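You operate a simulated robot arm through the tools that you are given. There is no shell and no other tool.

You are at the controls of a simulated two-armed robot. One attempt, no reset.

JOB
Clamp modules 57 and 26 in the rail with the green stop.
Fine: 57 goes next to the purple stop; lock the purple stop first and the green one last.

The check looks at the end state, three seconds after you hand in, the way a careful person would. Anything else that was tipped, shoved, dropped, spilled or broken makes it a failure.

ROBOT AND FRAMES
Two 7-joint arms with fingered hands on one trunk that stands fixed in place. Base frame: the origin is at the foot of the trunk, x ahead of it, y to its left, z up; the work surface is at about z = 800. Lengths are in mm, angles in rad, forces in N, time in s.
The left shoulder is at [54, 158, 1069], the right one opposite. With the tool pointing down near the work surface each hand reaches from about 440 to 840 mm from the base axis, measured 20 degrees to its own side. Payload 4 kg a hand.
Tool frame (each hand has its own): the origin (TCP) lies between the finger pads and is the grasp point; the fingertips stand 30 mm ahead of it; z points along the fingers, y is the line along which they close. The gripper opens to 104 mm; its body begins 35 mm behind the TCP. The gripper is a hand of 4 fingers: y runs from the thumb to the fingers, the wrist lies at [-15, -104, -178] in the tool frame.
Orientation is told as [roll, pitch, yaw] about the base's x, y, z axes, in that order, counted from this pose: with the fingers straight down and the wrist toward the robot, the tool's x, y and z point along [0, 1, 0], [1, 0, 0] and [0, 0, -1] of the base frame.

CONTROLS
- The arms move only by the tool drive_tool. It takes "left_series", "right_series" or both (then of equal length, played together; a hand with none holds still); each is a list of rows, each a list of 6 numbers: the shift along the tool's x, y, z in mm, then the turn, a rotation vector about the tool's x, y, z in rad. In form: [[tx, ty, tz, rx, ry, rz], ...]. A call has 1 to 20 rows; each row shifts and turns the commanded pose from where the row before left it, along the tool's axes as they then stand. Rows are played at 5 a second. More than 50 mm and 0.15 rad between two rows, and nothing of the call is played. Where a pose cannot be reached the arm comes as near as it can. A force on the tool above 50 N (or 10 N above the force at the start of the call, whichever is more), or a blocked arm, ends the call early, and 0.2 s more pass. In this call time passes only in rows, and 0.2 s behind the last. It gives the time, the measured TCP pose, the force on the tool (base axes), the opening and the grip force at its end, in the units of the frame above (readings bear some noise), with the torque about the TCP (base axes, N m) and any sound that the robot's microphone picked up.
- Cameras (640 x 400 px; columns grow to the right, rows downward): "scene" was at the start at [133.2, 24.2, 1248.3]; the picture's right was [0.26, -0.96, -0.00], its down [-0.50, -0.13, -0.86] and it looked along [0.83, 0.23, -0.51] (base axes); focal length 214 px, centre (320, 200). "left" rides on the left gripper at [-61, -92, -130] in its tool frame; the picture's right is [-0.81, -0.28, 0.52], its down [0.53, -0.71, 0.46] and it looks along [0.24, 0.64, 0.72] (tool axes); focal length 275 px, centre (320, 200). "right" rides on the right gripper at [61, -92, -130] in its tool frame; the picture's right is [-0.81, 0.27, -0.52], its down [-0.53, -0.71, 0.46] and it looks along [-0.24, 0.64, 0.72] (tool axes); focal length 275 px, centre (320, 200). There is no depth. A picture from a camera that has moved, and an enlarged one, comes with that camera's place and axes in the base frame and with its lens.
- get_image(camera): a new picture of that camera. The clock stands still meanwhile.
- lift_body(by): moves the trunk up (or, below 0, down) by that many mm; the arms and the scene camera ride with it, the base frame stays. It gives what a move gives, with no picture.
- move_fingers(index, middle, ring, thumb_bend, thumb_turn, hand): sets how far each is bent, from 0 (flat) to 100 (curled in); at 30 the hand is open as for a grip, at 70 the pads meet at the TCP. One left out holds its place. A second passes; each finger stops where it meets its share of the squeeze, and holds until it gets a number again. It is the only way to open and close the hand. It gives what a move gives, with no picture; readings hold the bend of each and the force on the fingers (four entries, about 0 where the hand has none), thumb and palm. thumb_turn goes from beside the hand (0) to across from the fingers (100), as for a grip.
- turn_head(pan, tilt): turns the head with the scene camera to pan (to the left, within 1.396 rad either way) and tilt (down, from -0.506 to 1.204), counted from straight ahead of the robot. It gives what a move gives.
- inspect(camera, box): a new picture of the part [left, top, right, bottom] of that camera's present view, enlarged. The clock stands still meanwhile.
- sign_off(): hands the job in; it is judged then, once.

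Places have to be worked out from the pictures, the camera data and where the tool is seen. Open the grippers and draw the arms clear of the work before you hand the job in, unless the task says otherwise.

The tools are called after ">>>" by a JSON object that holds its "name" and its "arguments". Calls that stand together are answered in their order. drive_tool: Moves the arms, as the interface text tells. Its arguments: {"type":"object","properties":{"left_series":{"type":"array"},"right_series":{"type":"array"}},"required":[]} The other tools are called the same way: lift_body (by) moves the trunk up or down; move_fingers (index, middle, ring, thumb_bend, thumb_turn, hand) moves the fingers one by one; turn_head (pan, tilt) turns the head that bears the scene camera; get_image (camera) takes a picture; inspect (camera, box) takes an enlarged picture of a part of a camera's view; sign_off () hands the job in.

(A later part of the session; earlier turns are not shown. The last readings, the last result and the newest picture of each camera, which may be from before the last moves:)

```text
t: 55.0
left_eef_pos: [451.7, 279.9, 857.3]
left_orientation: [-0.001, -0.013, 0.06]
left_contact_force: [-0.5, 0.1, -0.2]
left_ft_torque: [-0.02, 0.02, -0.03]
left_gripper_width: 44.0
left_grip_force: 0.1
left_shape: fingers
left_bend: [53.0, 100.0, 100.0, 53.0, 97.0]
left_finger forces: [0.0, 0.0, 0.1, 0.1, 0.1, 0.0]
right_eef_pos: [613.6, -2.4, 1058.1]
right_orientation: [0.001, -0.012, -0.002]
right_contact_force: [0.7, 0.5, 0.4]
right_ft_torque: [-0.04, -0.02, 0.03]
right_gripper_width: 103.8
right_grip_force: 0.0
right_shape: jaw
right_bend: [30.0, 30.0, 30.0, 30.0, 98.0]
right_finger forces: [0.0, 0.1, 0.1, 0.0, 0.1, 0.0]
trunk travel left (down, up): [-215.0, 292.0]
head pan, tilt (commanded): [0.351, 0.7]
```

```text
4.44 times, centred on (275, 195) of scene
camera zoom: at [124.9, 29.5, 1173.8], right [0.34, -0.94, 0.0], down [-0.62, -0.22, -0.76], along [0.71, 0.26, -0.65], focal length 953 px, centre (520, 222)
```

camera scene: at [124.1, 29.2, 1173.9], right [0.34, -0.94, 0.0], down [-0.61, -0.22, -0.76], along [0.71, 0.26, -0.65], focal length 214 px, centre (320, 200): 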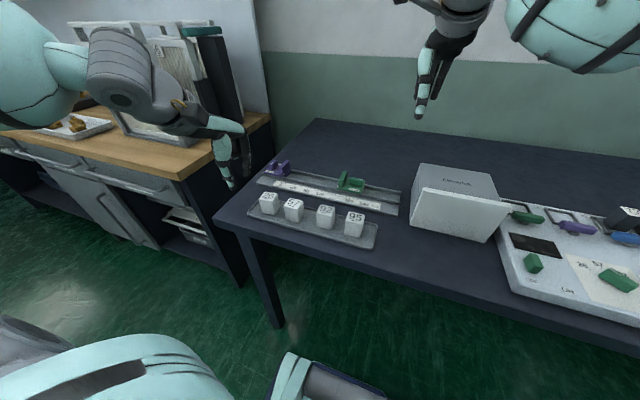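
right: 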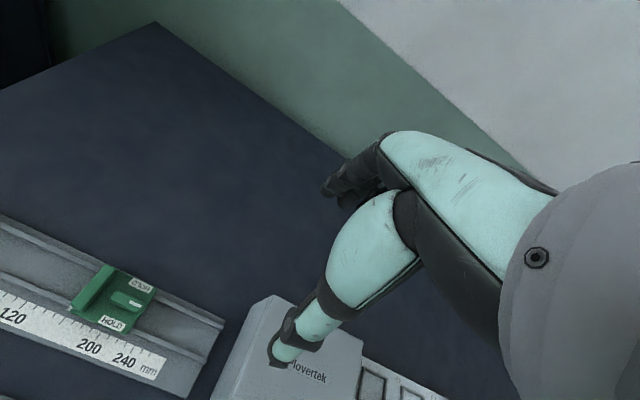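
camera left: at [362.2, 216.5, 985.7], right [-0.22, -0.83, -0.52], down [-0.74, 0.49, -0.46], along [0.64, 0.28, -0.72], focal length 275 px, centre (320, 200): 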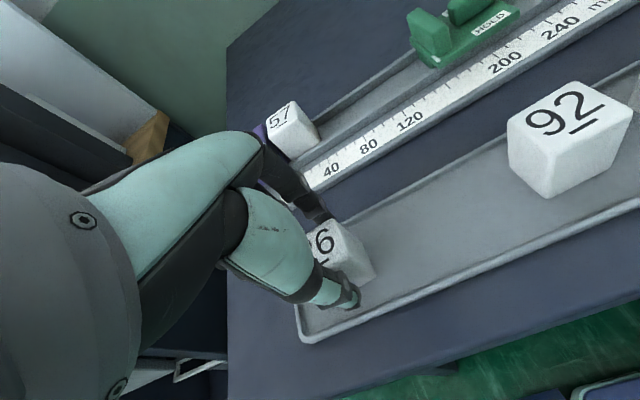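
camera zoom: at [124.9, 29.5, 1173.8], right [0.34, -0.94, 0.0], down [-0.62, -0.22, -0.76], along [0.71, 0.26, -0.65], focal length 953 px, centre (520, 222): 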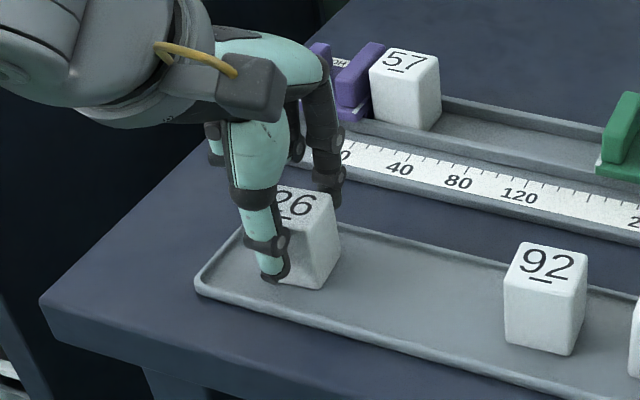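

The pinch line is about 2 mm right of the module's centre. I'll nudge +2 mm in y and -1.5 mm in x, then close on 26.

>>> {"name": "drive_tool", "arguments": {"left_series": [[2, -1.5, 1, 0, 0, 0], [0, 0, 0, 0, 0, 0]]}}

>>> {"name": "move_fingers", "arguments": {"hand": "left", "index": 70, "thumb_bend": 70}}

>>> {"name": "get_image", "arguments": {"camera": "left"}}

>>> {"name": "inspect", "arguments": {"camera": "scene", "box": [235, 150, 315, 240]}}

```text
t: 55.6
left_eef_pos: [451.0, 281.0, 855.8]
left_orientation: [0.0, -0.012, 0.062]
left_contact_force: [1.1, 0.4, -0.2]
left_ft_torque: [0.02, 0.03, 0.04]
left_gripper_width: 43.8
left_grip_force: 0.0
left_shape: fingers
left_bend: [53.0, 100.0, 100.0, 53.0, 97.0]
left_finger forces: [0.0, 0.0, 0.0, 0.0, 0.0, 0.0]
right_eef_pos: [614.1, -2.1, 1057.6]
right_orientation: [0.0, -0.011, -0.002]
right_contact_force: [-1.1, 0.1, -0.1]
right_ft_torque: [0.0, -0.02, -0.01]
right_gripper_width: 104.0
right_grip_force: 0.0
right_shape: jaw
right_bend: [30.0, 30.0, 30.0, 30.0, 98.0]
right_finger forces: [0.0, 0.0, 0.1, 0.1, 0.1, 0.0]
trunk travel left (down, up): [-215.0, 292.0]
head pan, tilt (commanded): [0.351, 0.7]
```

```text
t: 56.6
left_eef_pos: [451.3, 282.6, 856.0]
left_orientation: [-0.002, -0.012, 0.06]
left_contact_force: [0.5, 1.0, -0.8]
left_ft_torque: [-0.03, 0.0, 0.01]
left_gripper_width: 27.1
left_grip_force: 7.8
left_shape: fingers
left_bend: [60.0, 100.0, 100.0, 62.0, 97.0]
left_finger forces: [7.3, 0.0, 0.1, 0.0, 7.3, 0.0]
right_eef_pos: [612.9, -4.0, 1057.8]
right_orientation: [0.001, -0.011, 0.0]
right_contact_force: [-0.7, 0.0, 1.1]
right_ft_torque: [0.01, -0.01, 0.0]
right_gripper_width: 103.9
right_grip_force: 0.0
right_shape: jaw
right_bend: [30.0, 30.0, 30.0, 30.0, 98.0]
right_finger forces: [0.0, 0.1, 0.1, 0.0, 0.0, 0.0]
trunk travel left (down, up): [-215.0, 292.0]
head pan, tilt (commanded): [0.351, 0.7]
```

```text
taken
camera left: at [360.6, 217.1, 985.1], right [-0.22, -0.83, -0.52], down [-0.74, 0.49, -0.46], along [0.64, 0.28, -0.72], focal length 275 px, centre (320, 200)
```

left: 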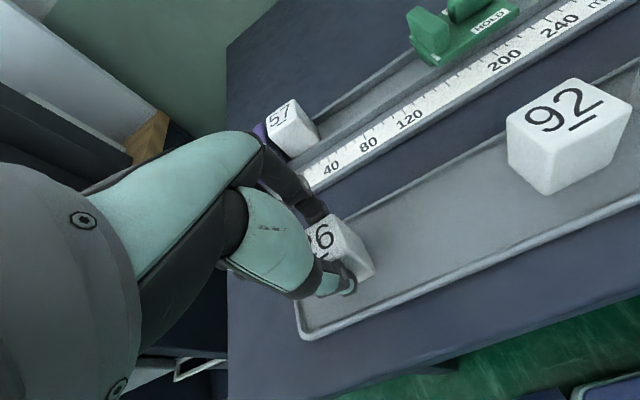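

```text
4.44 times, centred on (275, 195) of scene
camera zoom: at [125.0, 29.5, 1173.8], right [0.34, -0.94, 0.0], down [-0.62, -0.22, -0.76], along [0.71, 0.26, -0.65], focal length 953 px, centre (520, 222)
```

zoom: 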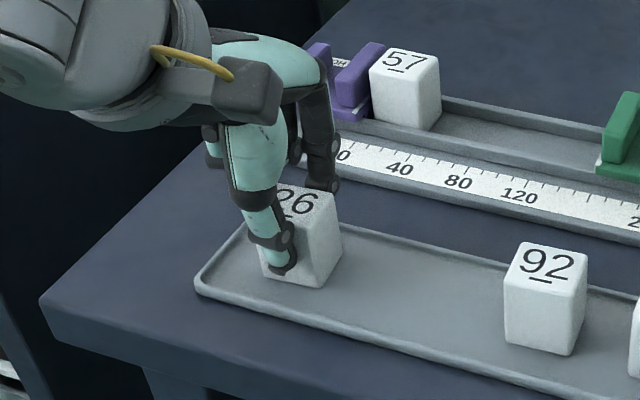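

26 is held at 27 mm with 7.3 N per finger. I'll lift it 60 mm, take the small yaw back out, and carry it above the rail to the right of 57.

>>> {"name": "drive_tool", "arguments": {"left_series": [[0, 0, -5, 0, 0, 0], [0, 0, -10, 0, 0, 0], [0, 0, -15, 0, 0, 0], [0, 0, -15, 0, 0, 0], [0, 0, -15, 0, 0, 0.06], [-8.8, 36, 0, 0, 0, 0], [-8.8, 36, 0, 0, 0, 0], [-8.8, 36, 0, 0, 0, 0], [-8.8, 36, 0, 0, 0, 0], [0, 0, 0, 0, 0, 0]]}}

>>> {"name": "get_image", "arguments": {"camera": "left"}}

>>> {"name": "inspect", "arguments": {"camera": "left", "box": [270, 180, 430, 320]}}

>>> {"name": "inspect", "arguments": {"camera": "scene", "box": [250, 110, 340, 200]}}

```text
t: 58.8
left_eef_pos: [592.1, 247.5, 916.4]
left_orientation: [-0.001, -0.015, 0.002]
left_contact_force: [0.0, 0.2, -1.0]
left_ft_torque: [-0.01, -0.02, -0.03]
left_gripper_width: 27.1
left_grip_force: 7.5
left_shape: fingers
left_bend: [60.0, 100.0, 100.0, 62.0, 97.0]
left_finger forces: [7.4, 0.1, 0.0, 0.0, 7.4, 0.0]
right_eef_pos: [611.9, -1.9, 1059.4]
right_orientation: [0.0, -0.013, -0.001]
right_contact_force: [-0.8, -0.5, 0.8]
right_ft_torque: [0.02, -0.01, -0.01]
right_gripper_width: 103.9
right_grip_force: 0.1
right_shape: jaw
right_bend: [30.0, 30.0, 30.0, 30.0, 98.0]
right_finger forces: [0.0, 0.1, 0.1, 0.1, 0.0, 0.0]
trunk travel left (down, up): [-215.0, 292.0]
head pan, tilt (commanded): [0.351, 0.7]
```

```text
taken
camera left: at [498.4, 187.9, 1046.0], right [-0.27, -0.81, -0.52], down [-0.71, 0.53, -0.47], along [0.65, 0.24, -0.72], focal length 275 px, centre (320, 200)
```

left: 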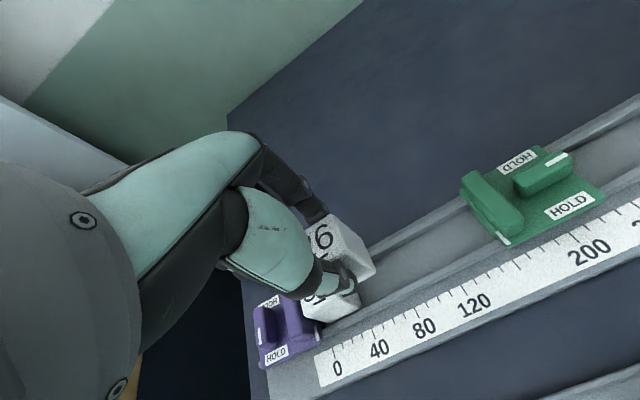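

```text
2.86 times, centred on (350, 250) of left
camera zoom: at [498.4, 187.9, 1046.0], right [-0.27, -0.81, -0.52], down [-0.71, 0.53, -0.47], along [0.65, 0.24, -0.72], focal length 786 px, centre (234, 57)
```

zoom: 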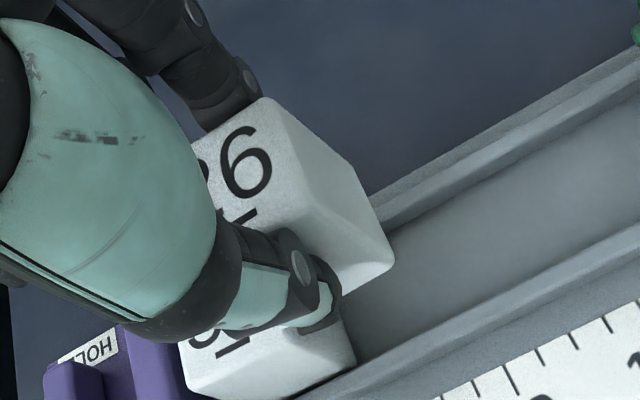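

```text
4.44 times, centred on (295, 155) of scene
camera zoom: at [123.8, 29.8, 1173.9], right [0.34, -0.94, 0.0], down [-0.61, -0.22, -0.76], along [0.71, 0.26, -0.65], focal length 953 px, centre (431, 400)
```

zoom: 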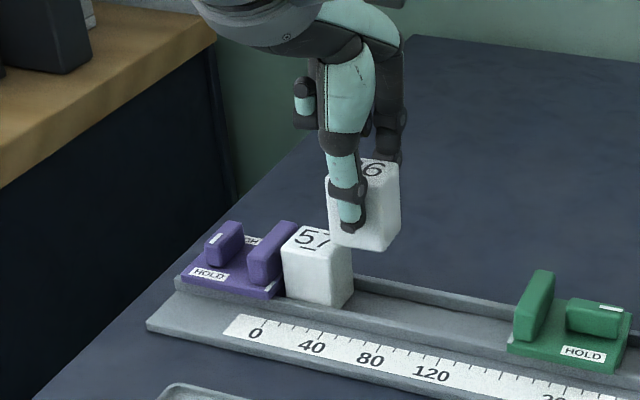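

26 hangs level with its right face at y≈229 and left face at ≈263, against 57's face at ≈265. I'll shift -2.5 in y and +2 in x while lowering to just above the ridges, then check.

>>> {"name": "drive_tool", "arguments": {"left_series": [[-1.5, 1, 10, 0, 0, 0], [-1, 1, 10, 0, 0, 0], [0, 0, 12, 0, 0, 0], [0, 0, 8, 0, 0, 0], [0, 0, 0, 0, 0, 0]]}}

>>> {"name": "inspect", "arguments": {"camera": "left", "box": [270, 180, 430, 320]}}

>>> {"name": "inspect", "arguments": {"camera": "scene", "box": [270, 130, 340, 190]}}

```text
t: 60.0
left_eef_pos: [595.0, 245.6, 876.8]
left_orientation: [0.0, -0.013, -0.001]
left_contact_force: [0.9, -0.3, -0.8]
left_ft_torque: [-0.01, 0.0, -0.02]
left_gripper_width: 26.7
left_grip_force: 7.2
left_shape: fingers
left_bend: [60.0, 100.0, 100.0, 62.0, 97.0]
left_finger forces: [7.5, 0.0, 0.0, 0.1, 7.4, 0.1]
right_eef_pos: [613.8, -1.7, 1057.9]
right_orientation: [-0.001, -0.011, -0.002]
right_contact_force: [-1.0, -0.3, -0.3]
right_ft_torque: [0.03, 0.03, 0.01]
right_gripper_width: 103.9
right_grip_force: 0.1
right_shape: jaw
right_bend: [30.0, 30.0, 30.0, 30.0, 98.0]
right_finger forces: [0.1, 0.0, 0.0, 0.0, 0.0, 0.0]
trunk travel left (down, up): [-215.0, 292.0]
head pan, tilt (commanded): [0.351, 0.7]
```

```text
2.86 times, centred on (350, 250) of left
camera zoom: at [502.3, 186.3, 1006.8], right [-0.27, -0.81, -0.52], down [-0.71, 0.53, -0.46], along [0.65, 0.24, -0.72], focal length 786 px, centre (234, 57)
```

zoom: 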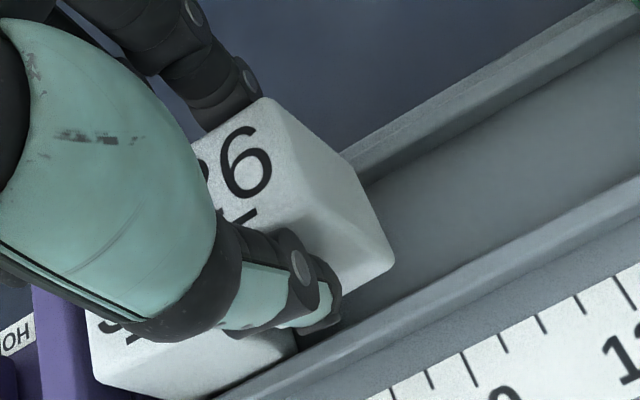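

```text
6.67 times, centred on (305, 160) of scene
camera zoom: at [125.1, 29.4, 1173.8], right [0.34, -0.94, 0.0], down [-0.62, -0.22, -0.76], along [0.71, 0.26, -0.65], focal length 1430 px, centre (420, 467)
```

zoom: 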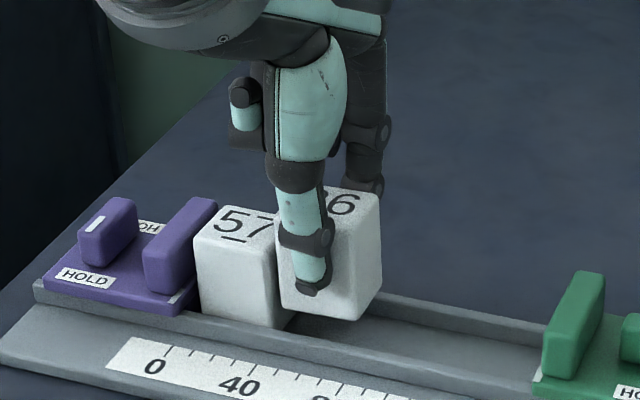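

There's about 4 mm to 57 and the module is over the channel. I'll shift -1.5 in x and continue down in small steps until it seats at about z≈857.

>>> {"name": "drive_tool", "arguments": {"left_series": [[0, -1.5, 4, 0, 0, 0], [0, 0, 4, 0, 0, 0], [0, 0, 4, 0, 0, 0], [0, 0, 3, 0, 0, 0], [0, 0, 0, 0, 0, 0]]}}

>>> {"name": "inspect", "arguments": {"camera": "left", "box": [270, 180, 430, 320]}}

>>> {"name": "inspect", "arguments": {"camera": "scene", "box": [270, 130, 340, 190]}}

```text
t: 61.2
left_eef_pos: [595.9, 245.4, 863.2]
left_orientation: [-0.001, -0.014, -0.001]
left_contact_force: [-0.8, 0.4, -1.1]
left_ft_torque: [-0.02, 0.02, -0.03]
left_gripper_width: 27.2
left_grip_force: 7.6
left_shape: fingers
left_bend: [60.0, 100.0, 100.0, 62.0, 97.0]
left_finger forces: [7.4, 0.0, 0.1, 0.0, 7.4, 0.0]
right_eef_pos: [613.0, -2.9, 1057.7]
right_orientation: [0.001, -0.01, -0.001]
right_contact_force: [0.1, -1.3, -0.4]
right_ft_torque: [0.02, 0.0, 0.03]
right_gripper_width: 103.9
right_grip_force: 0.0
right_shape: jaw
right_bend: [30.0, 30.0, 30.0, 30.0, 98.0]
right_finger forces: [0.0, 0.0, 0.0, 0.1, 0.0, 0.1]
trunk travel left (down, up): [-215.0, 292.0]
head pan, tilt (commanded): [0.351, 0.7]
```

```text
2.86 times, centred on (350, 250) of left
camera zoom: at [502.1, 185.2, 992.4], right [-0.27, -0.81, -0.52], down [-0.71, 0.53, -0.46], along [0.65, 0.24, -0.72], focal length 786 px, centre (234, 57)
```

zoom: 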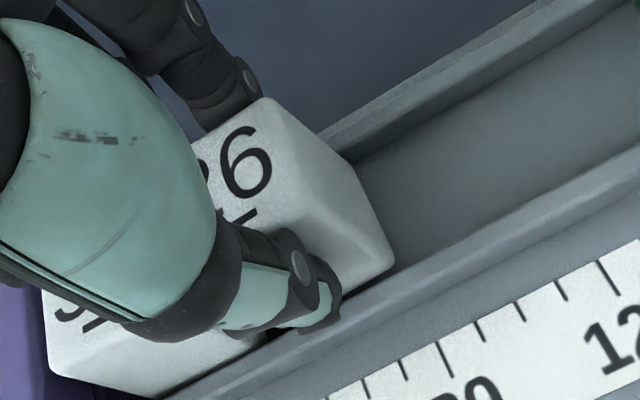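

```text
6.67 times, centred on (305, 160) of scene
camera zoom: at [125.1, 29.5, 1173.8], right [0.34, -0.94, 0.0], down [-0.62, -0.22, -0.76], along [0.71, 0.26, -0.65], focal length 1430 px, centre (420, 467)
```

zoom: 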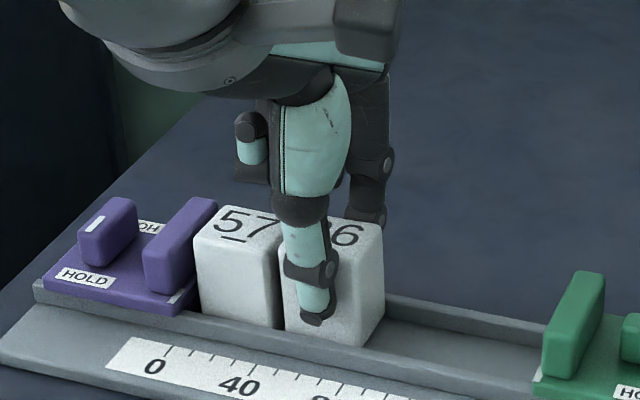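

26 is inside the channel beside 57 without side force. I'll lower the last few millimetres to seat it.

>>> {"name": "drive_tool", "arguments": {"left_series": [[0, 0, 3, 0, 0, 0], [0, 0, 2, 0, 0, 0], [0, 0, 1, 0, 0, 0], [0, 0, 1, 0, 0, 0], [0, 0, 0, 0, 0, 0]]}}

>>> {"name": "inspect", "arguments": {"camera": "scene", "box": [270, 130, 340, 190]}}

```text
t: 62.4
left_eef_pos: [597.0, 244.3, 858.5]
left_orientation: [0.001, -0.016, -0.001]
left_contact_force: [0.5, 1.5, 11.8]
left_ft_torque: [-0.02, -0.01, -0.01]
left_gripper_width: 27.0
left_grip_force: 9.5
left_shape: fingers
left_bend: [60.0, 100.0, 100.0, 62.0, 97.0]
left_finger forces: [9.0, 0.0, 0.1, 0.0, 9.1, 0.1]
right_eef_pos: [612.6, -2.9, 1058.1]
right_orientation: [-0.001, -0.014, -0.002]
right_contact_force: [-0.9, 0.1, -0.2]
right_ft_torque: [0.04, 0.02, -0.02]
right_gripper_width: 103.9
right_grip_force: 0.0
right_shape: jaw
right_bend: [30.0, 30.0, 30.0, 30.0, 98.0]
right_finger forces: [0.0, 0.1, 0.0, 0.1, 0.0, 0.0]
trunk travel left (down, up): [-215.0, 292.0]
head pan, tilt (commanded): [0.351, 0.7]
```

```text
6.67 times, centred on (305, 160) of scene
camera zoom: at [123.7, 29.1, 1174.0], right [0.34, -0.94, 0.0], down [-0.61, -0.22, -0.76], along [0.71, 0.26, -0.65], focal length 1430 px, centre (420, 467)
```

zoom: 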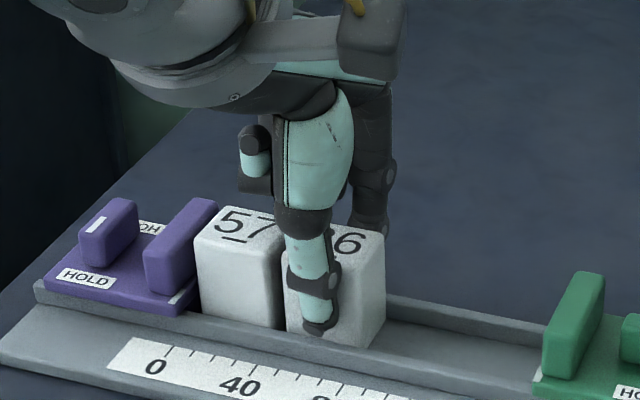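

26 is seated (12 N vertical). I'll ease up 1.5 mm, release it, and lift clear.

>>> {"name": "drive_tool", "arguments": {"left_series": [[0, 0, -1.5, 0, 0, 0], [0, 0, 0, 0, 0, 0]]}}

>>> {"name": "move_fingers", "arguments": {"hand": "left", "index": 53, "thumb_bend": 53}}

>>> {"name": "drive_tool", "arguments": {"left_series": [[0, 0, -8, 0, 0, 0], [0, 0, -17, 0, 0, 0], [0, 0, -20, 0, 0, 0], [0, 0, -20, 0, 0, 0], [0, -35, 0, 0, 0, 0], [-20, -35, 0, 0, 0, 0]]}}

>>> {"name": "get_image", "arguments": {"camera": "left"}}

>>> {"name": "inspect", "arguments": {"camera": "scene", "box": [260, 140, 370, 220]}}

```text
t: 63.0
left_eef_pos: [595.9, 243.3, 856.8]
left_orientation: [0.001, -0.012, -0.001]
left_contact_force: [2.0, 1.0, 10.6]
left_ft_torque: [-0.05, -0.09, 0.03]
left_gripper_width: 26.7
left_grip_force: 9.1
left_shape: fingers
left_bend: [60.0, 100.0, 100.0, 63.0, 97.0]
left_finger forces: [10.0, 0.1, 0.0, 0.0, 8.0, 0.0]
right_eef_pos: [612.9, -1.9, 1057.2]
right_orientation: [0.0, -0.012, -0.002]
right_contact_force: [0.0, -0.5, -0.2]
right_ft_torque: [0.0, 0.04, -0.01]
right_gripper_width: 103.5
right_grip_force: 0.0
right_shape: jaw
right_bend: [30.0, 30.0, 30.0, 30.0, 98.0]
right_finger forces: [0.0, 0.0, 0.0, 0.0, 0.0, 0.0]
trunk travel left (down, up): [-215.0, 292.0]
head pan, tilt (commanded): [0.351, 0.7]
```

```text
t: 64.0
left_eef_pos: [595.5, 243.3, 857.4]
left_orientation: [0.0, -0.01, 0.0]
left_contact_force: [0.6, -0.4, -0.3]
left_ft_torque: [0.04, -0.01, -0.02]
left_gripper_width: 43.7
left_grip_force: 0.0
left_shape: fingers
left_bend: [53.0, 100.0, 100.0, 53.0, 97.0]
left_finger forces: [0.0, 0.0, 0.1, 0.0, 0.0, 0.0]
right_eef_pos: [612.6, -3.4, 1058.0]
right_orientation: [0.001, -0.012, -0.003]
right_contact_force: [0.4, -0.7, 0.0]
right_ft_torque: [0.01, 0.0, 0.01]
right_gripper_width: 104.0
right_grip_force: 0.0
right_shape: jaw
right_bend: [30.0, 30.0, 30.0, 30.0, 98.0]
right_finger forces: [0.1, 0.0, 0.1, 0.0, 0.1, 0.0]
trunk travel left (down, up): [-215.0, 292.0]
head pan, tilt (commanded): [0.351, 0.7]
```

```text
t: 65.4
left_eef_pos: [522.7, 223.1, 922.9]
left_orientation: [0.003, -0.013, -0.001]
left_contact_force: [-1.1, -0.7, -0.7]
left_ft_torque: [-0.01, 0.01, 0.01]
left_gripper_width: 43.9
left_grip_force: 0.2
left_shape: fingers
left_bend: [53.0, 100.0, 100.0, 53.0, 97.0]
left_finger forces: [0.0, 0.0, 0.0, 0.0, 0.0, 0.1]
right_eef_pos: [614.0, -4.1, 1058.8]
right_orientation: [0.002, -0.012, -0.001]
right_contact_force: [0.1, -0.5, 0.3]
right_ft_torque: [0.01, 0.02, -0.01]
right_gripper_width: 104.1
right_grip_force: 0.1
right_shape: jaw
right_bend: [30.0, 30.0, 30.0, 30.0, 98.0]
right_finger forces: [0.1, 0.0, 0.0, 0.0, 0.1, 0.0]
trunk travel left (down, up): [-215.0, 292.0]
head pan, tilt (commanded): [0.351, 0.7]
```

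```text
taken
camera left: at [428.8, 162.6, 1051.9], right [-0.27, -0.81, -0.52], down [-0.71, 0.53, -0.46], along [0.65, 0.25, -0.72], focal length 275 px, centre (320, 200)
```

left: 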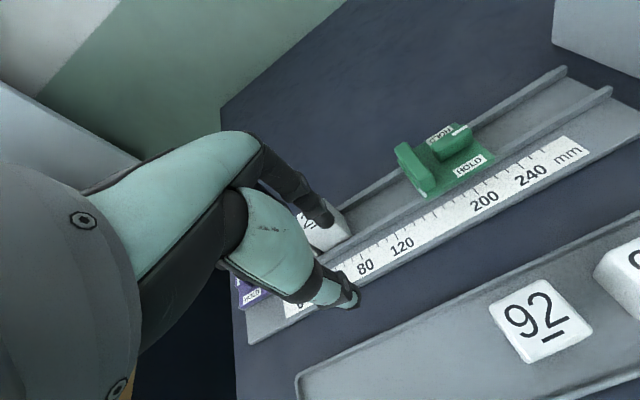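

```text
5.00 times, centred on (315, 180) of scene
camera zoom: at [124.3, 28.6, 1173.9], right [0.34, -0.94, -0.01], down [-0.61, -0.22, -0.76], along [0.71, 0.26, -0.65], focal length 1072 px, centre (345, 300)
```

zoom: 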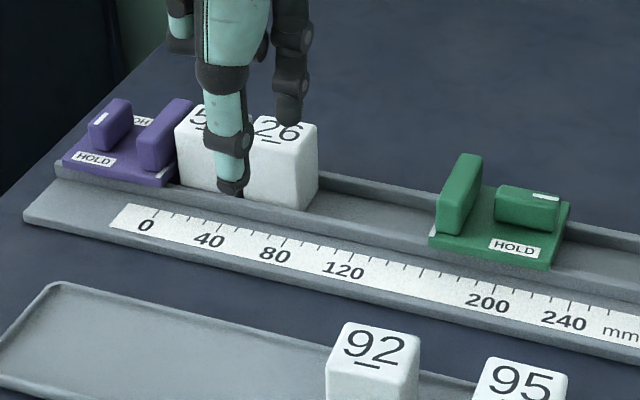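

Both modules stand in the rail. Next I'll move to a viewpoint over the green stop to locate its lever.

>>> {"name": "drive_tool", "arguments": {"left_series": [[-19.5, 20, -5.5, 0, 0, 0], [-19.5, 20, -5.5, 0, 0, 0], [0, 0, 0, 0, 0, 0]]}}

>>> {"name": "inspect", "arguments": {"camera": "left", "box": [360, 120, 560, 270]}}

>>> {"name": "get_image", "arguments": {"camera": "left"}}

```text
t: 66.2
left_eef_pos: [564.7, 185.6, 932.3]
left_orientation: [0.001, -0.011, 0.0]
left_contact_force: [-0.1, 0.9, 0.4]
left_ft_torque: [0.02, 0.0, -0.02]
left_gripper_width: 44.2
left_grip_force: 0.0
left_shape: fingers
left_bend: [53.0, 100.0, 100.0, 53.0, 97.0]
left_finger forces: [0.0, 0.0, 0.0, 0.0, 0.1, 0.0]
right_eef_pos: [613.1, -3.4, 1057.8]
right_orientation: [0.0, -0.012, 0.0]
right_contact_force: [-0.4, -0.2, 0.0]
right_ft_torque: [-0.06, -0.03, 0.01]
right_gripper_width: 103.9
right_grip_force: 0.0
right_shape: jaw
right_bend: [30.0, 30.0, 30.0, 30.0, 98.0]
right_finger forces: [0.1, 0.0, 0.0, 0.1, 0.1, 0.0]
trunk travel left (down, up): [-215.0, 292.0]
head pan, tilt (commanded): [0.351, 0.7]
```

```text
2.67 times, centred on (460, 195) of left
camera zoom: at [470.3, 125.9, 1062.1], right [-0.27, -0.81, -0.52], down [-0.71, 0.53, -0.46], along [0.65, 0.24, -0.72], focal length 734 px, centre (-53, 213)
```

zoom: 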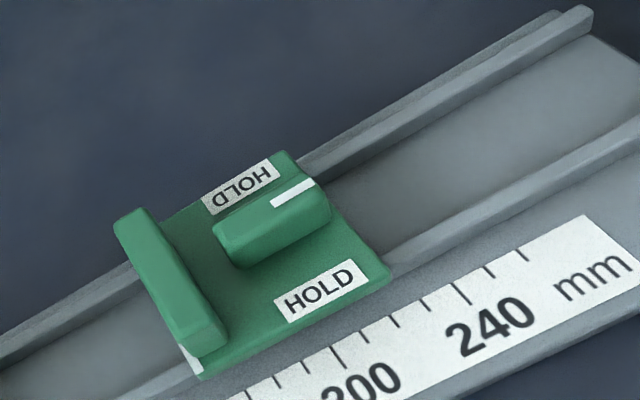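

```text
taken
camera left: at [470.3, 125.9, 1062.1], right [-0.27, -0.81, -0.52], down [-0.71, 0.53, -0.46], along [0.65, 0.24, -0.72], focal length 275 px, centre (320, 200)
```

left: 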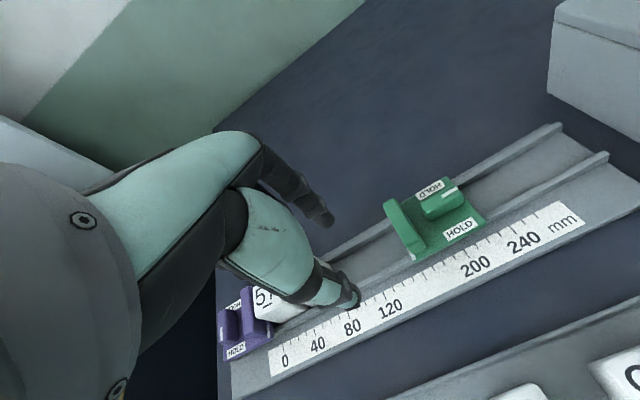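

The green lever's pivot works out at about [594.7, 99]. I'll bring the pinch above it at z≈905.

>>> {"name": "drive_tool", "arguments": {"left_series": [[-27.7, 10.4, 9, 0, 0, 0], [-27.7, 10.4, 9, 0, 0, 0], [-27.7, 10.4, 9, 0, 0, 0], [0, 0, 0, 0, 0, 0]]}}

>>> {"name": "inspect", "arguments": {"camera": "left", "box": [280, 180, 440, 320]}}

>>> {"name": "inspect", "arguments": {"camera": "scene", "box": [300, 120, 400, 210]}}

```text
t: 67.2
left_eef_pos: [592.7, 108.7, 906.6]
left_orientation: [0.0, -0.013, 0.001]
left_contact_force: [0.0, -0.6, 1.0]
left_ft_torque: [-0.02, 0.0, -0.01]
left_gripper_width: 43.8
left_grip_force: 0.1
left_shape: fingers
left_bend: [53.0, 100.0, 100.0, 53.0, 97.0]
left_finger forces: [0.0, 0.1, 0.1, 0.0, 0.0, 0.0]
left hand out of reach, approached as far as the arm can: row 3
right_eef_pos: [612.0, -2.7, 1058.9]
right_orientation: [-0.002, -0.012, -0.001]
right_contact_force: [-0.5, 0.2, -1.4]
right_ft_torque: [0.02, -0.03, 0.03]
right_gripper_width: 103.8
right_grip_force: 0.1
right_shape: jaw
right_bend: [30.0, 30.0, 30.0, 30.0, 98.0]
right_finger forces: [0.0, 0.0, 0.0, 0.0, 0.0, 0.0]
trunk travel left (down, up): [-215.0, 292.0]
head pan, tilt (commanded): [0.351, 0.7]
```

```text
2.86 times, centred on (360, 250) of left
camera zoom: at [498.2, 49.7, 1035.6], right [-0.27, -0.81, -0.52], down [-0.71, 0.53, -0.47], along [0.66, 0.24, -0.72], focal length 786 px, centre (206, 57)
```

zoom: 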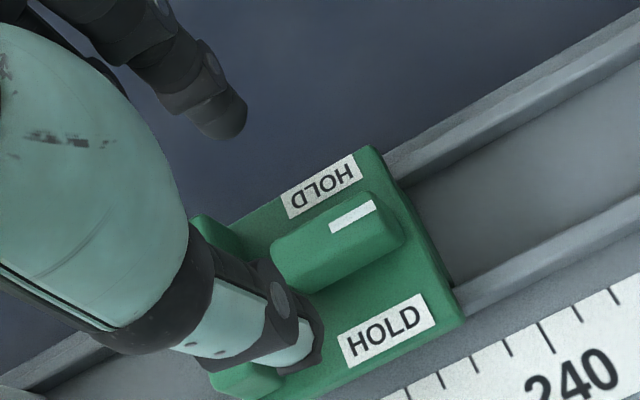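

```text
4.44 times, centred on (350, 165) of scene
camera zoom: at [124.3, 29.3, 1173.9], right [0.34, -0.94, 0.0], down [-0.61, -0.22, -0.76], along [0.71, 0.26, -0.65], focal length 953 px, centre (187, 356)
```

zoom: 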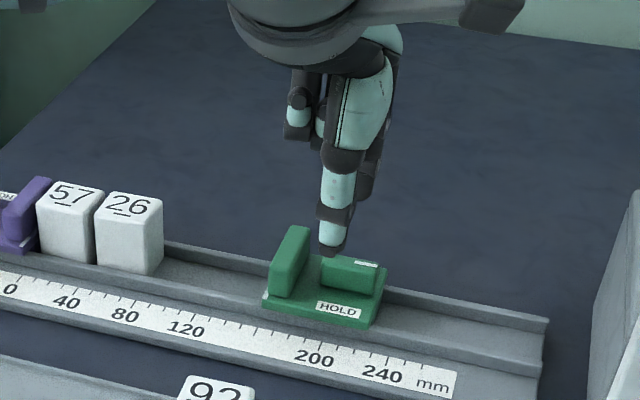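

The left arm can't quite reach y≈102, but it doesn't need to: I can straddle the lever with the fingertips against the right face of the green wall and push the stop left. I'll narrow the pinch to about 21 mm, shift to y≈116, and check.

>>> {"name": "move_fingers", "arguments": {"hand": "left", "index": 62, "thumb_bend": 62}}

>>> {"name": "drive_tool", "arguments": {"left_series": [[12, 0, 0, 0, 0, 0], [0, 0, 0, 0, 0, 0]]}}

>>> {"name": "inspect", "arguments": {"camera": "left", "box": [280, 180, 440, 320]}}

>>> {"name": "inspect", "arguments": {"camera": "scene", "box": [310, 120, 400, 200]}}

```text
t: 68.2
left_eef_pos: [594.2, 110.6, 905.1]
left_orientation: [-0.001, -0.014, 0.0]
left_contact_force: [0.5, -0.1, 0.2]
left_ft_torque: [-0.01, 0.01, 0.01]
left_gripper_width: 21.5
left_grip_force: 0.1
left_shape: fingers
left_bend: [62.0, 100.0, 100.0, 62.0, 97.0]
left_finger forces: [0.0, 0.1, 0.0, 0.1, 0.1, 0.0]
right_eef_pos: [614.9, -2.5, 1058.0]
right_orientation: [-0.001, -0.011, -0.002]
right_contact_force: [0.1, -0.1, 1.4]
right_ft_torque: [0.01, 0.01, 0.01]
right_gripper_width: 103.9
right_grip_force: 0.1
right_shape: jaw
right_bend: [30.0, 30.0, 30.0, 30.0, 98.0]
right_finger forces: [0.0, 0.1, 0.0, 0.0, 0.1, 0.1]
trunk travel left (down, up): [-215.0, 292.0]
head pan, tilt (commanded): [0.351, 0.7]
```

```text
t: 68.8
left_eef_pos: [593.5, 120.8, 906.8]
left_orientation: [0.0, -0.011, 0.001]
left_contact_force: [0.3, 0.9, 0.5]
left_ft_torque: [0.01, 0.02, -0.04]
left_gripper_width: 21.6
left_grip_force: 0.1
left_shape: fingers
left_bend: [62.0, 100.0, 100.0, 62.0, 97.0]
left_finger forces: [0.1, 0.1, 0.0, 0.1, 0.1, 0.1]
right_eef_pos: [614.1, -3.2, 1058.3]
right_orientation: [-0.001, -0.012, -0.002]
right_contact_force: [0.5, 0.3, -0.2]
right_ft_torque: [0.0, 0.03, -0.01]
right_gripper_width: 103.9
right_grip_force: 0.2
right_shape: jaw
right_bend: [30.0, 30.0, 30.0, 30.0, 98.0]
right_finger forces: [0.1, 0.0, 0.0, 0.1, 0.0, 0.1]
trunk travel left (down, up): [-215.0, 292.0]
head pan, tilt (commanded): [0.351, 0.7]
```

```text
2.86 times, centred on (360, 250) of left
camera zoom: at [498.6, 61.2, 1035.2], right [-0.27, -0.81, -0.52], down [-0.71, 0.53, -0.46], along [0.65, 0.24, -0.72], focal length 786 px, centre (206, 57)
```

zoom: 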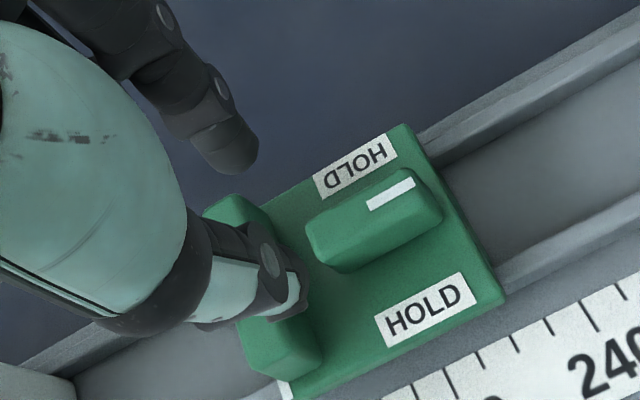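

```text
5.00 times, centred on (355, 160) of scene
camera zoom: at [125.3, 29.2, 1173.8], right [0.34, -0.94, -0.01], down [-0.62, -0.22, -0.76], along [0.71, 0.26, -0.65], focal length 1072 px, centre (145, 400)
```

zoom: 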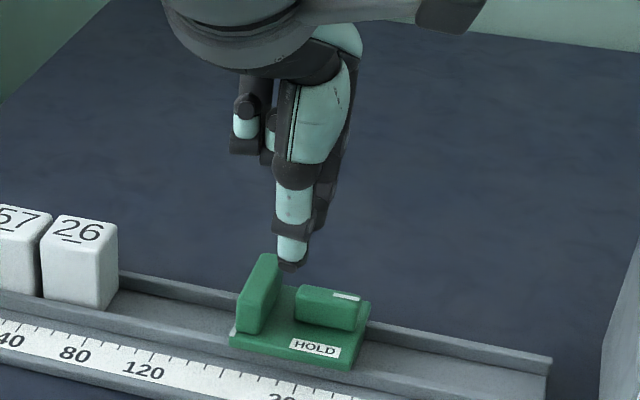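

The finger line is at y≈118, a bit too close to the wall (right face ≈125) to pass down. I'll shift -7 in y and +2.5 in x and descend in steps.

>>> {"name": "drive_tool", "arguments": {"left_series": [[-7, 2.5, 8, 0, 0, 0], [0, 0, 8, 0, 0, 0], [0, 0, 8, 0, 0, 0], [0, 0, 0, 0, 0, 0]]}}

>>> {"name": "inspect", "arguments": {"camera": "left", "box": [280, 180, 440, 320]}}

>>> {"name": "inspect", "arguments": {"camera": "scene", "box": [320, 130, 390, 190]}}

```text
t: 69.8
left_eef_pos: [594.6, 116.5, 882.1]
left_orientation: [0.0, -0.012, -0.002]
left_contact_force: [0.1, 0.3, -0.4]
left_ft_torque: [0.0, -0.01, -0.03]
left_gripper_width: 21.6
left_grip_force: 0.1
left_shape: fingers
left_bend: [62.0, 100.0, 100.0, 62.0, 97.0]
left_finger forces: [0.0, 0.0, 0.0, 0.0, 0.1, 0.1]
right_eef_pos: [614.0, -2.0, 1057.8]
right_orientation: [-0.001, -0.011, -0.002]
right_contact_force: [-0.1, 0.4, -0.4]
right_ft_torque: [0.01, 0.01, -0.03]
right_gripper_width: 103.9
right_grip_force: 0.1
right_shape: jaw
right_bend: [30.0, 30.0, 30.0, 30.0, 98.0]
right_finger forces: [0.0, 0.0, 0.0, 0.0, 0.0, 0.1]
trunk travel left (down, up): [-215.0, 292.0]
head pan, tilt (commanded): [0.351, 0.7]
```

```text
2.86 times, centred on (360, 250) of left
camera zoom: at [501.4, 55.8, 1011.7], right [-0.27, -0.81, -0.52], down [-0.71, 0.53, -0.46], along [0.65, 0.24, -0.72], focal length 786 px, centre (206, 57)
```

zoom: 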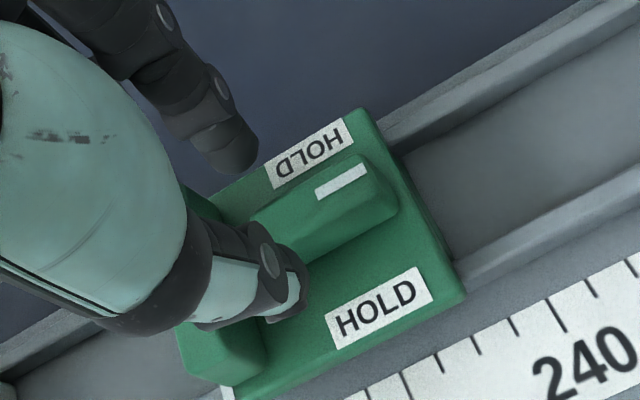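

```text
6.67 times, centred on (355, 160) of scene
camera zoom: at [125.2, 29.5, 1173.8], right [0.34, -0.94, 0.0], down [-0.62, -0.22, -0.76], along [0.71, 0.26, -0.65], focal length 1430 px, centre (87, 467)
```

zoom: 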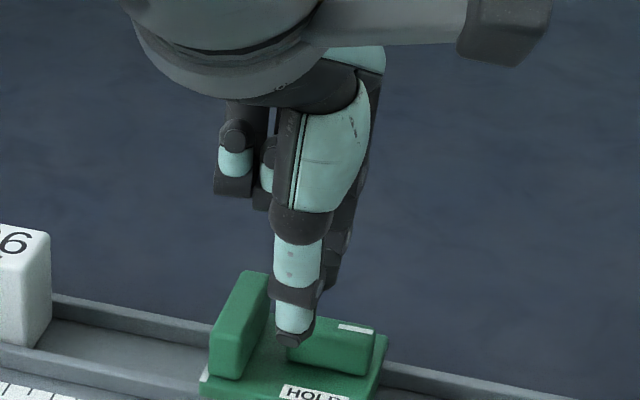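

Both fingertips are at y≈110–112, flanking the lever and clear of the wall. I'll go down 16 mm more so the tips are low behind the wall.

>>> {"name": "drive_tool", "arguments": {"left_series": [[0, 0, 6, 0, 0, 0], [0, 0, 6, 0, 0, 0], [0, 0, 4, 0, 0, 0], [0, 0, 0, 0, 0, 0]]}}

>>> {"name": "inspect", "arguments": {"camera": "left", "box": [280, 180, 440, 320]}}

>>> {"name": "inspect", "arguments": {"camera": "scene", "box": [320, 130, 390, 190]}}

```text
t: 70.8
left_eef_pos: [594.2, 118.5, 868.3]
left_orientation: [-0.003, -0.012, 0.002]
left_contact_force: [0.8, -0.4, 0.0]
left_ft_torque: [0.04, 0.01, 0.01]
left_gripper_width: 21.6
left_grip_force: 0.1
left_shape: fingers
left_bend: [62.0, 100.0, 100.0, 62.0, 97.0]
left_finger forces: [0.0, 0.0, 0.0, 0.0, 0.0, 0.0]
left hand out of reach, approached as far as the arm can: row 2
right_eef_pos: [614.4, -3.0, 1057.3]
right_orientation: [0.0, -0.011, -0.001]
right_contact_force: [0.6, 0.0, -0.3]
right_ft_torque: [0.01, -0.01, 0.0]
right_gripper_width: 103.9
right_grip_force: 0.1
right_shape: jaw
right_bend: [30.0, 30.0, 30.0, 30.0, 98.0]
right_finger forces: [0.0, 0.0, 0.0, 0.1, 0.0, 0.1]
trunk travel left (down, up): [-215.0, 292.0]
head pan, tilt (commanded): [0.351, 0.7]
```

```text
2.86 times, centred on (360, 250) of left
camera zoom: at [500.2, 58.9, 997.3], right [-0.27, -0.81, -0.52], down [-0.71, 0.53, -0.47], along [0.65, 0.24, -0.72], focal length 786 px, centre (206, 57)
```

zoom: 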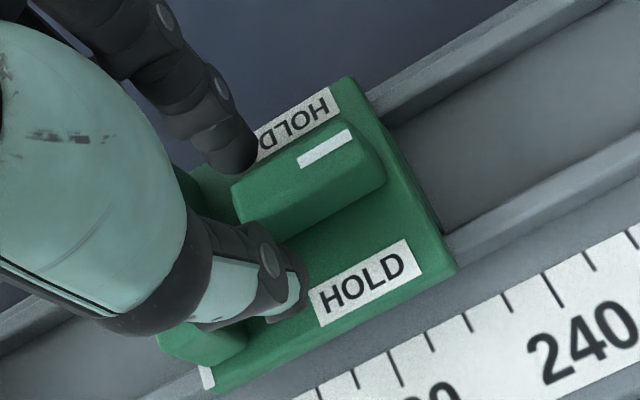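

```text
6.67 times, centred on (355, 160) of scene
camera zoom: at [125.2, 29.5, 1173.8], right [0.34, -0.94, 0.0], down [-0.62, -0.22, -0.76], along [0.71, 0.26, -0.65], focal length 1430 px, centre (87, 467)
```

zoom: 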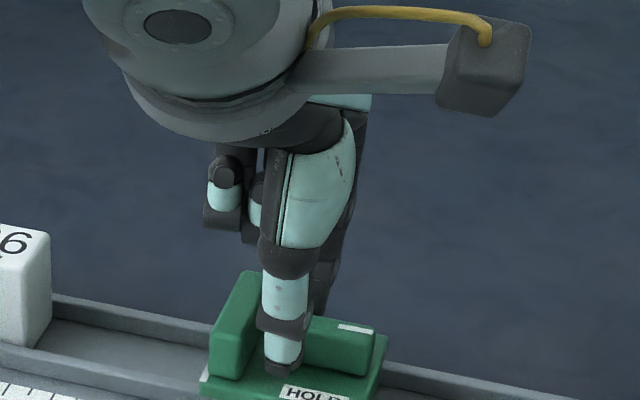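

The fingertips are in place behind the wall with no contact yet. I'll push +y in small steps, first 15 mm, to confirm the green stop slides.

>>> {"name": "drive_tool", "arguments": {"left_series": [[4, 0, 0, 0, 0, 0], [4, 0, 0, 0, 0, 0], [4, 0, 0, 0, 0, 0], [4, 0, 0, 0, 0, 0]]}}

>>> {"name": "inspect", "arguments": {"camera": "left", "box": [280, 180, 440, 320]}}

>>> {"name": "inspect", "arguments": {"camera": "scene", "box": [290, 130, 390, 200]}}

```text
t: 71.8
left_eef_pos: [595.1, 132.9, 869.0]
left_orientation: [0.0, -0.013, 0.001]
left_contact_force: [-0.9, -1.2, 0.5]
left_ft_torque: [-0.04, 0.05, 0.02]
left_gripper_width: 21.9
left_grip_force: 0.0
left_shape: fingers
left_bend: [62.0, 100.0, 100.0, 62.0, 97.0]
left_finger forces: [0.0, 0.1, 0.0, 0.0, 0.9, 0.0]
right_eef_pos: [612.3, -2.1, 1057.1]
right_orientation: [-0.001, -0.013, -0.001]
right_contact_force: [1.2, 0.2, -0.7]
right_ft_torque: [0.03, 0.01, -0.01]
right_gripper_width: 103.7
right_grip_force: 0.1
right_shape: jaw
right_bend: [30.0, 30.0, 30.0, 30.0, 98.0]
right_finger forces: [0.0, 0.0, 0.1, 0.0, 0.0, 0.0]
trunk travel left (down, up): [-215.0, 292.0]
head pan, tilt (commanded): [0.351, 0.7]
```

```text
2.86 times, centred on (360, 250) of left
camera zoom: at [500.9, 73.1, 997.6], right [-0.27, -0.81, -0.52], down [-0.71, 0.53, -0.46], along [0.65, 0.24, -0.72], focal length 786 px, centre (206, 57)
```

zoom: 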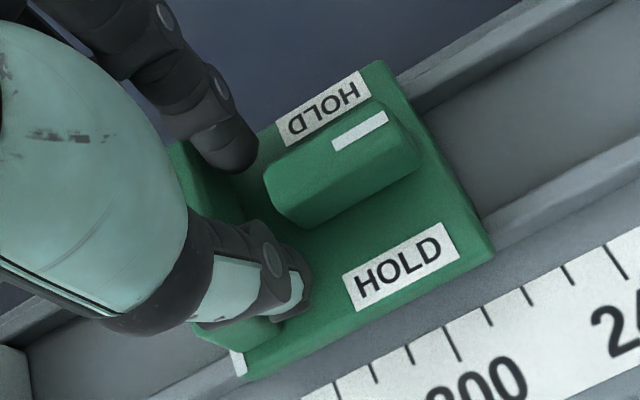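

```text
5.71 times, centred on (340, 165) of scene
camera zoom: at [124.9, 29.4, 1173.8], right [0.34, -0.94, 0.0], down [-0.62, -0.22, -0.76], along [0.71, 0.26, -0.65], focal length 1226 px, centre (206, 400)
```

zoom: 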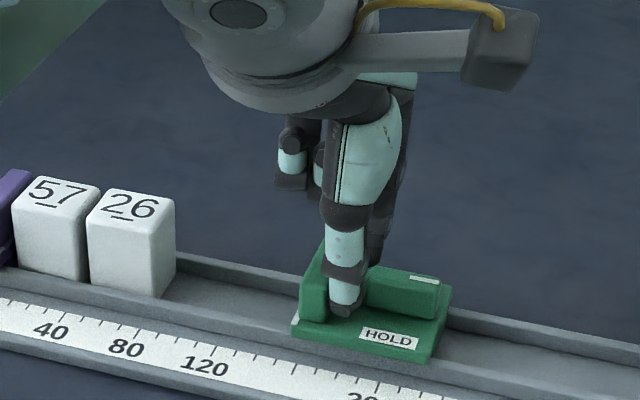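

The stop slides easily (about 1 N). I'll keep pushing another 60 mm in 5 mm steps; module 26's face is still about 73 mm away.

>>> {"name": "drive_tool", "arguments": {"left_series": [[5, 0, 0, 0, 0, 0], [5, 0, 0, 0, 0, 0], [5, 0, 0, 0, 0, 0], [5, 0, 0, 0, 0, 0], [5, 0, 0, 0, 0, 0], [5, 0, 0, 0, 0, 0], [5, 0, 0, 0, 0, 0], [5, 0, 0, 0, 0, 0], [5, 0, 0, 0, 0, 0], [5, 0, 0, 0, 0, 0], [5, 0, 0, 0, 0, 0], [5, 0, 0, 0, 0, 0]]}}

>>> {"name": "inspect", "arguments": {"camera": "left", "box": [280, 180, 440, 320]}}

>>> {"name": "inspect", "arguments": {"camera": "scene", "box": [270, 130, 370, 200]}}

```text
t: 74.4
left_eef_pos: [594.8, 193.1, 868.8]
left_orientation: [0.001, -0.011, 0.0]
left_contact_force: [-0.1, -0.9, -0.5]
left_ft_torque: [-0.03, 0.0, 0.03]
left_gripper_width: 21.6
left_grip_force: 0.4
left_shape: fingers
left_bend: [62.0, 100.0, 100.0, 62.0, 97.0]
left_finger forces: [0.1, 0.0, 0.1, 0.0, 0.9, 0.1]
right_eef_pos: [613.3, -2.6, 1057.3]
right_orientation: [-0.001, -0.012, -0.001]
right_contact_force: [-0.5, -0.2, -0.5]
right_ft_torque: [0.0, 0.0, 0.02]
right_gripper_width: 103.9
right_grip_force: 0.0
right_shape: jaw
right_bend: [30.0, 30.0, 30.0, 30.0, 98.0]
right_finger forces: [0.1, 0.0, 0.1, 0.1, 0.0, 0.0]
trunk travel left (down, up): [-215.0, 292.0]
head pan, tilt (commanded): [0.351, 0.7]
```

```text
2.86 times, centred on (360, 250) of left
camera zoom: at [501.1, 133.5, 997.3], right [-0.27, -0.81, -0.52], down [-0.71, 0.53, -0.46], along [0.65, 0.24, -0.72], focal length 786 px, centre (206, 57)
```

zoom: 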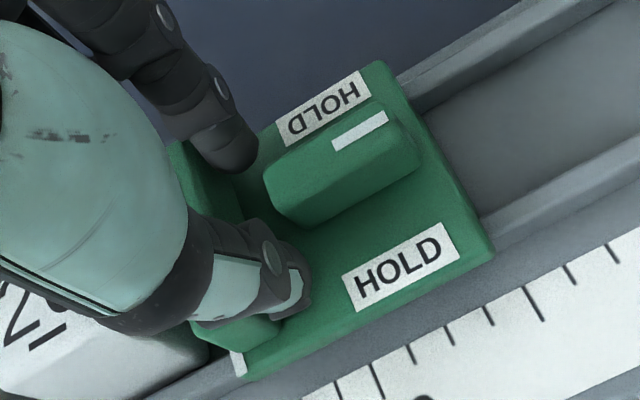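

```text
5.71 times, centred on (320, 165) of scene
camera zoom: at [125.0, 29.5, 1173.8], right [0.34, -0.94, 0.0], down [-0.62, -0.22, -0.76], along [0.71, 0.26, -0.65], focal length 1226 px, centre (320, 400)
```

zoom: 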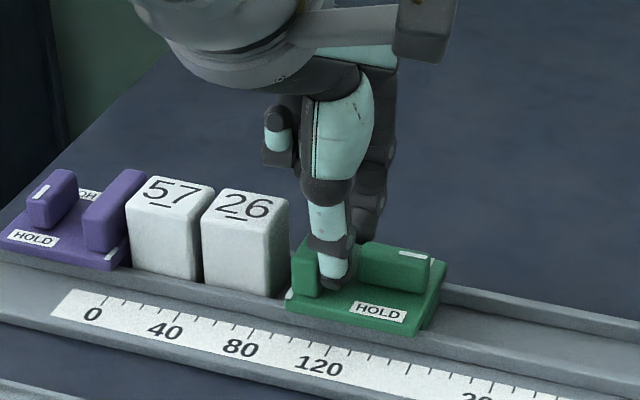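

The stop is now within about 10 mm of 26, still sliding with about 1 N. I'll continue in 2 mm steps and read the force.

>>> {"name": "drive_tool", "arguments": {"left_series": [[2, 0, 0, 0, 0, 0], [2, 0, 0, 0, 0, 0], [2, 0, 0, 0, 0, 0], [2, 0, 0, 0, 0, 0], [2, 0, 0, 0, 0, 0], [2, 0, 0, 0, 0, 0]]}}

>>> {"name": "inspect", "arguments": {"camera": "scene", "box": [270, 130, 370, 200]}}

```text
t: 75.8
left_eef_pos: [594.9, 205.0, 868.0]
left_orientation: [0.0, -0.013, 0.0]
left_contact_force: [1.0, -0.2, 0.3]
left_ft_torque: [-0.02, -0.03, 0.02]
left_gripper_width: 21.1
left_grip_force: 0.2
left_shape: fingers
left_bend: [62.0, 100.0, 100.0, 62.0, 97.0]
left_finger forces: [0.0, 0.1, 0.0, 0.1, 0.9, 0.1]
right_eef_pos: [613.3, -3.5, 1057.3]
right_orientation: [0.0, -0.013, -0.001]
right_contact_force: [0.1, 0.0, -0.9]
right_ft_torque: [0.0, -0.03, -0.01]
right_gripper_width: 103.9
right_grip_force: 0.1
right_shape: jaw
right_bend: [30.0, 30.0, 30.0, 30.0, 98.0]
right_finger forces: [0.0, 0.0, 0.0, 0.1, 0.0, 0.1]
trunk travel left (down, up): [-215.0, 292.0]
head pan, tilt (commanded): [0.351, 0.7]
```

```text
5.71 times, centred on (320, 165) of scene
camera zoom: at [125.2, 29.4, 1173.8], right [0.34, -0.94, 0.0], down [-0.62, -0.22, -0.76], along [0.71, 0.26, -0.65], focal length 1226 px, centre (320, 400)
```

zoom: 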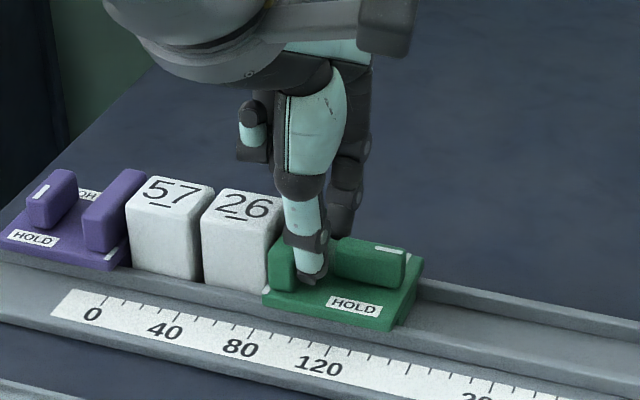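

The green plate is now about touching 26. I'll continue in 2 mm steps to close the gaps between the modules and the purple stop.

>>> {"name": "drive_tool", "arguments": {"left_series": [[2, 0, 0, 0, 0, 0], [2, 0, 0, 0, 0, 0], [2, 0, 0, 0, 0, 0]]}}

>>> {"name": "inspect", "arguments": {"camera": "scene", "box": [270, 130, 370, 200]}}

```text
t: 76.6
left_eef_pos: [593.5, 211.6, 867.9]
left_orientation: [0.0, -0.011, 0.0]
left_contact_force: [0.0, -1.1, -0.2]
left_ft_torque: [-0.02, -0.02, 0.03]
left_gripper_width: 20.8
left_grip_force: 0.4
left_shape: fingers
left_bend: [62.0, 100.0, 100.0, 62.0, 97.0]
left_finger forces: [0.1, 0.0, 0.0, 0.1, 1.1, 0.0]
right_eef_pos: [612.8, -2.2, 1057.7]
right_orientation: [0.0, -0.01, -0.001]
right_contact_force: [0.6, -0.4, 0.0]
right_ft_torque: [-0.01, 0.03, 0.01]
right_gripper_width: 103.8
right_grip_force: 0.1
right_shape: jaw
right_bend: [30.0, 30.0, 30.0, 30.0, 98.0]
right_finger forces: [0.0, 0.0, 0.0, 0.1, 0.0, 0.0]
trunk travel left (down, up): [-215.0, 292.0]
head pan, tilt (commanded): [0.351, 0.7]
```

```text
5.71 times, centred on (320, 165) of scene
camera zoom: at [125.1, 29.4, 1173.8], right [0.34, -0.94, 0.0], down [-0.62, -0.22, -0.76], along [0.71, 0.26, -0.65], focal length 1226 px, centre (320, 400)
```

zoom: 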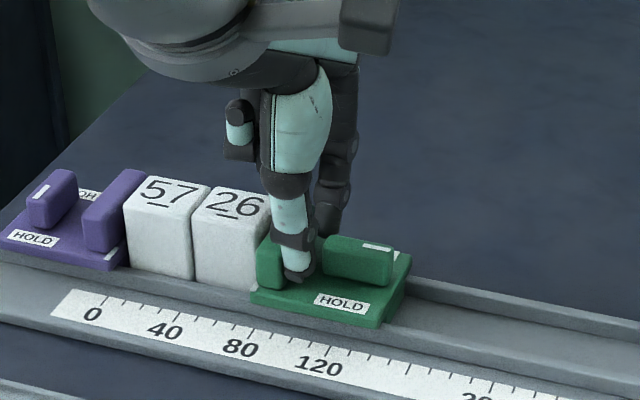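

26 has moved up against 57 and both are being pushed toward the purple stop with little force. I'll go on in 1 mm steps until the force rises.

>>> {"name": "drive_tool", "arguments": {"left_series": [[1, 0, 0, 0, 0, 0], [1, 0, 0, 0, 0, 0], [1, 0, 0, 0, 0, 0], [0, 0, 0, 0, 0, 0]]}}

>>> {"name": "inspect", "arguments": {"camera": "scene", "box": [270, 130, 370, 200]}}

```text
t: 77.6
left_eef_pos: [593.3, 215.0, 869.6]
left_orientation: [0.001, -0.012, 0.001]
left_contact_force: [-0.1, -1.8, -0.8]
left_ft_torque: [-0.04, -0.03, 0.0]
left_gripper_width: 20.7
left_grip_force: 0.2
left_shape: fingers
left_bend: [62.0, 100.0, 100.0, 62.0, 97.0]
left_finger forces: [0.1, 0.1, 0.1, 0.0, 1.0, 0.1]
right_eef_pos: [614.3, -3.0, 1057.0]
right_orientation: [0.001, -0.012, -0.002]
right_contact_force: [0.9, -0.7, 0.6]
right_ft_torque: [0.01, 0.02, -0.01]
right_gripper_width: 103.8
right_grip_force: 0.1
right_shape: jaw
right_bend: [30.0, 30.0, 30.0, 30.0, 98.0]
right_finger forces: [0.0, 0.0, 0.1, 0.1, 0.0, 0.0]
trunk travel left (down, up): [-215.0, 292.0]
head pan, tilt (commanded): [0.351, 0.7]
```

```text
5.71 times, centred on (320, 165) of scene
camera zoom: at [125.2, 29.4, 1173.8], right [0.34, -0.94, 0.0], down [-0.62, -0.22, -0.76], along [0.71, 0.26, -0.65], focal length 1226 px, centre (320, 400)
```

zoom: 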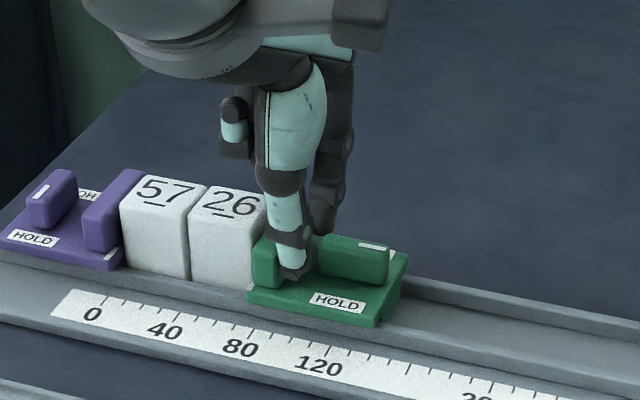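

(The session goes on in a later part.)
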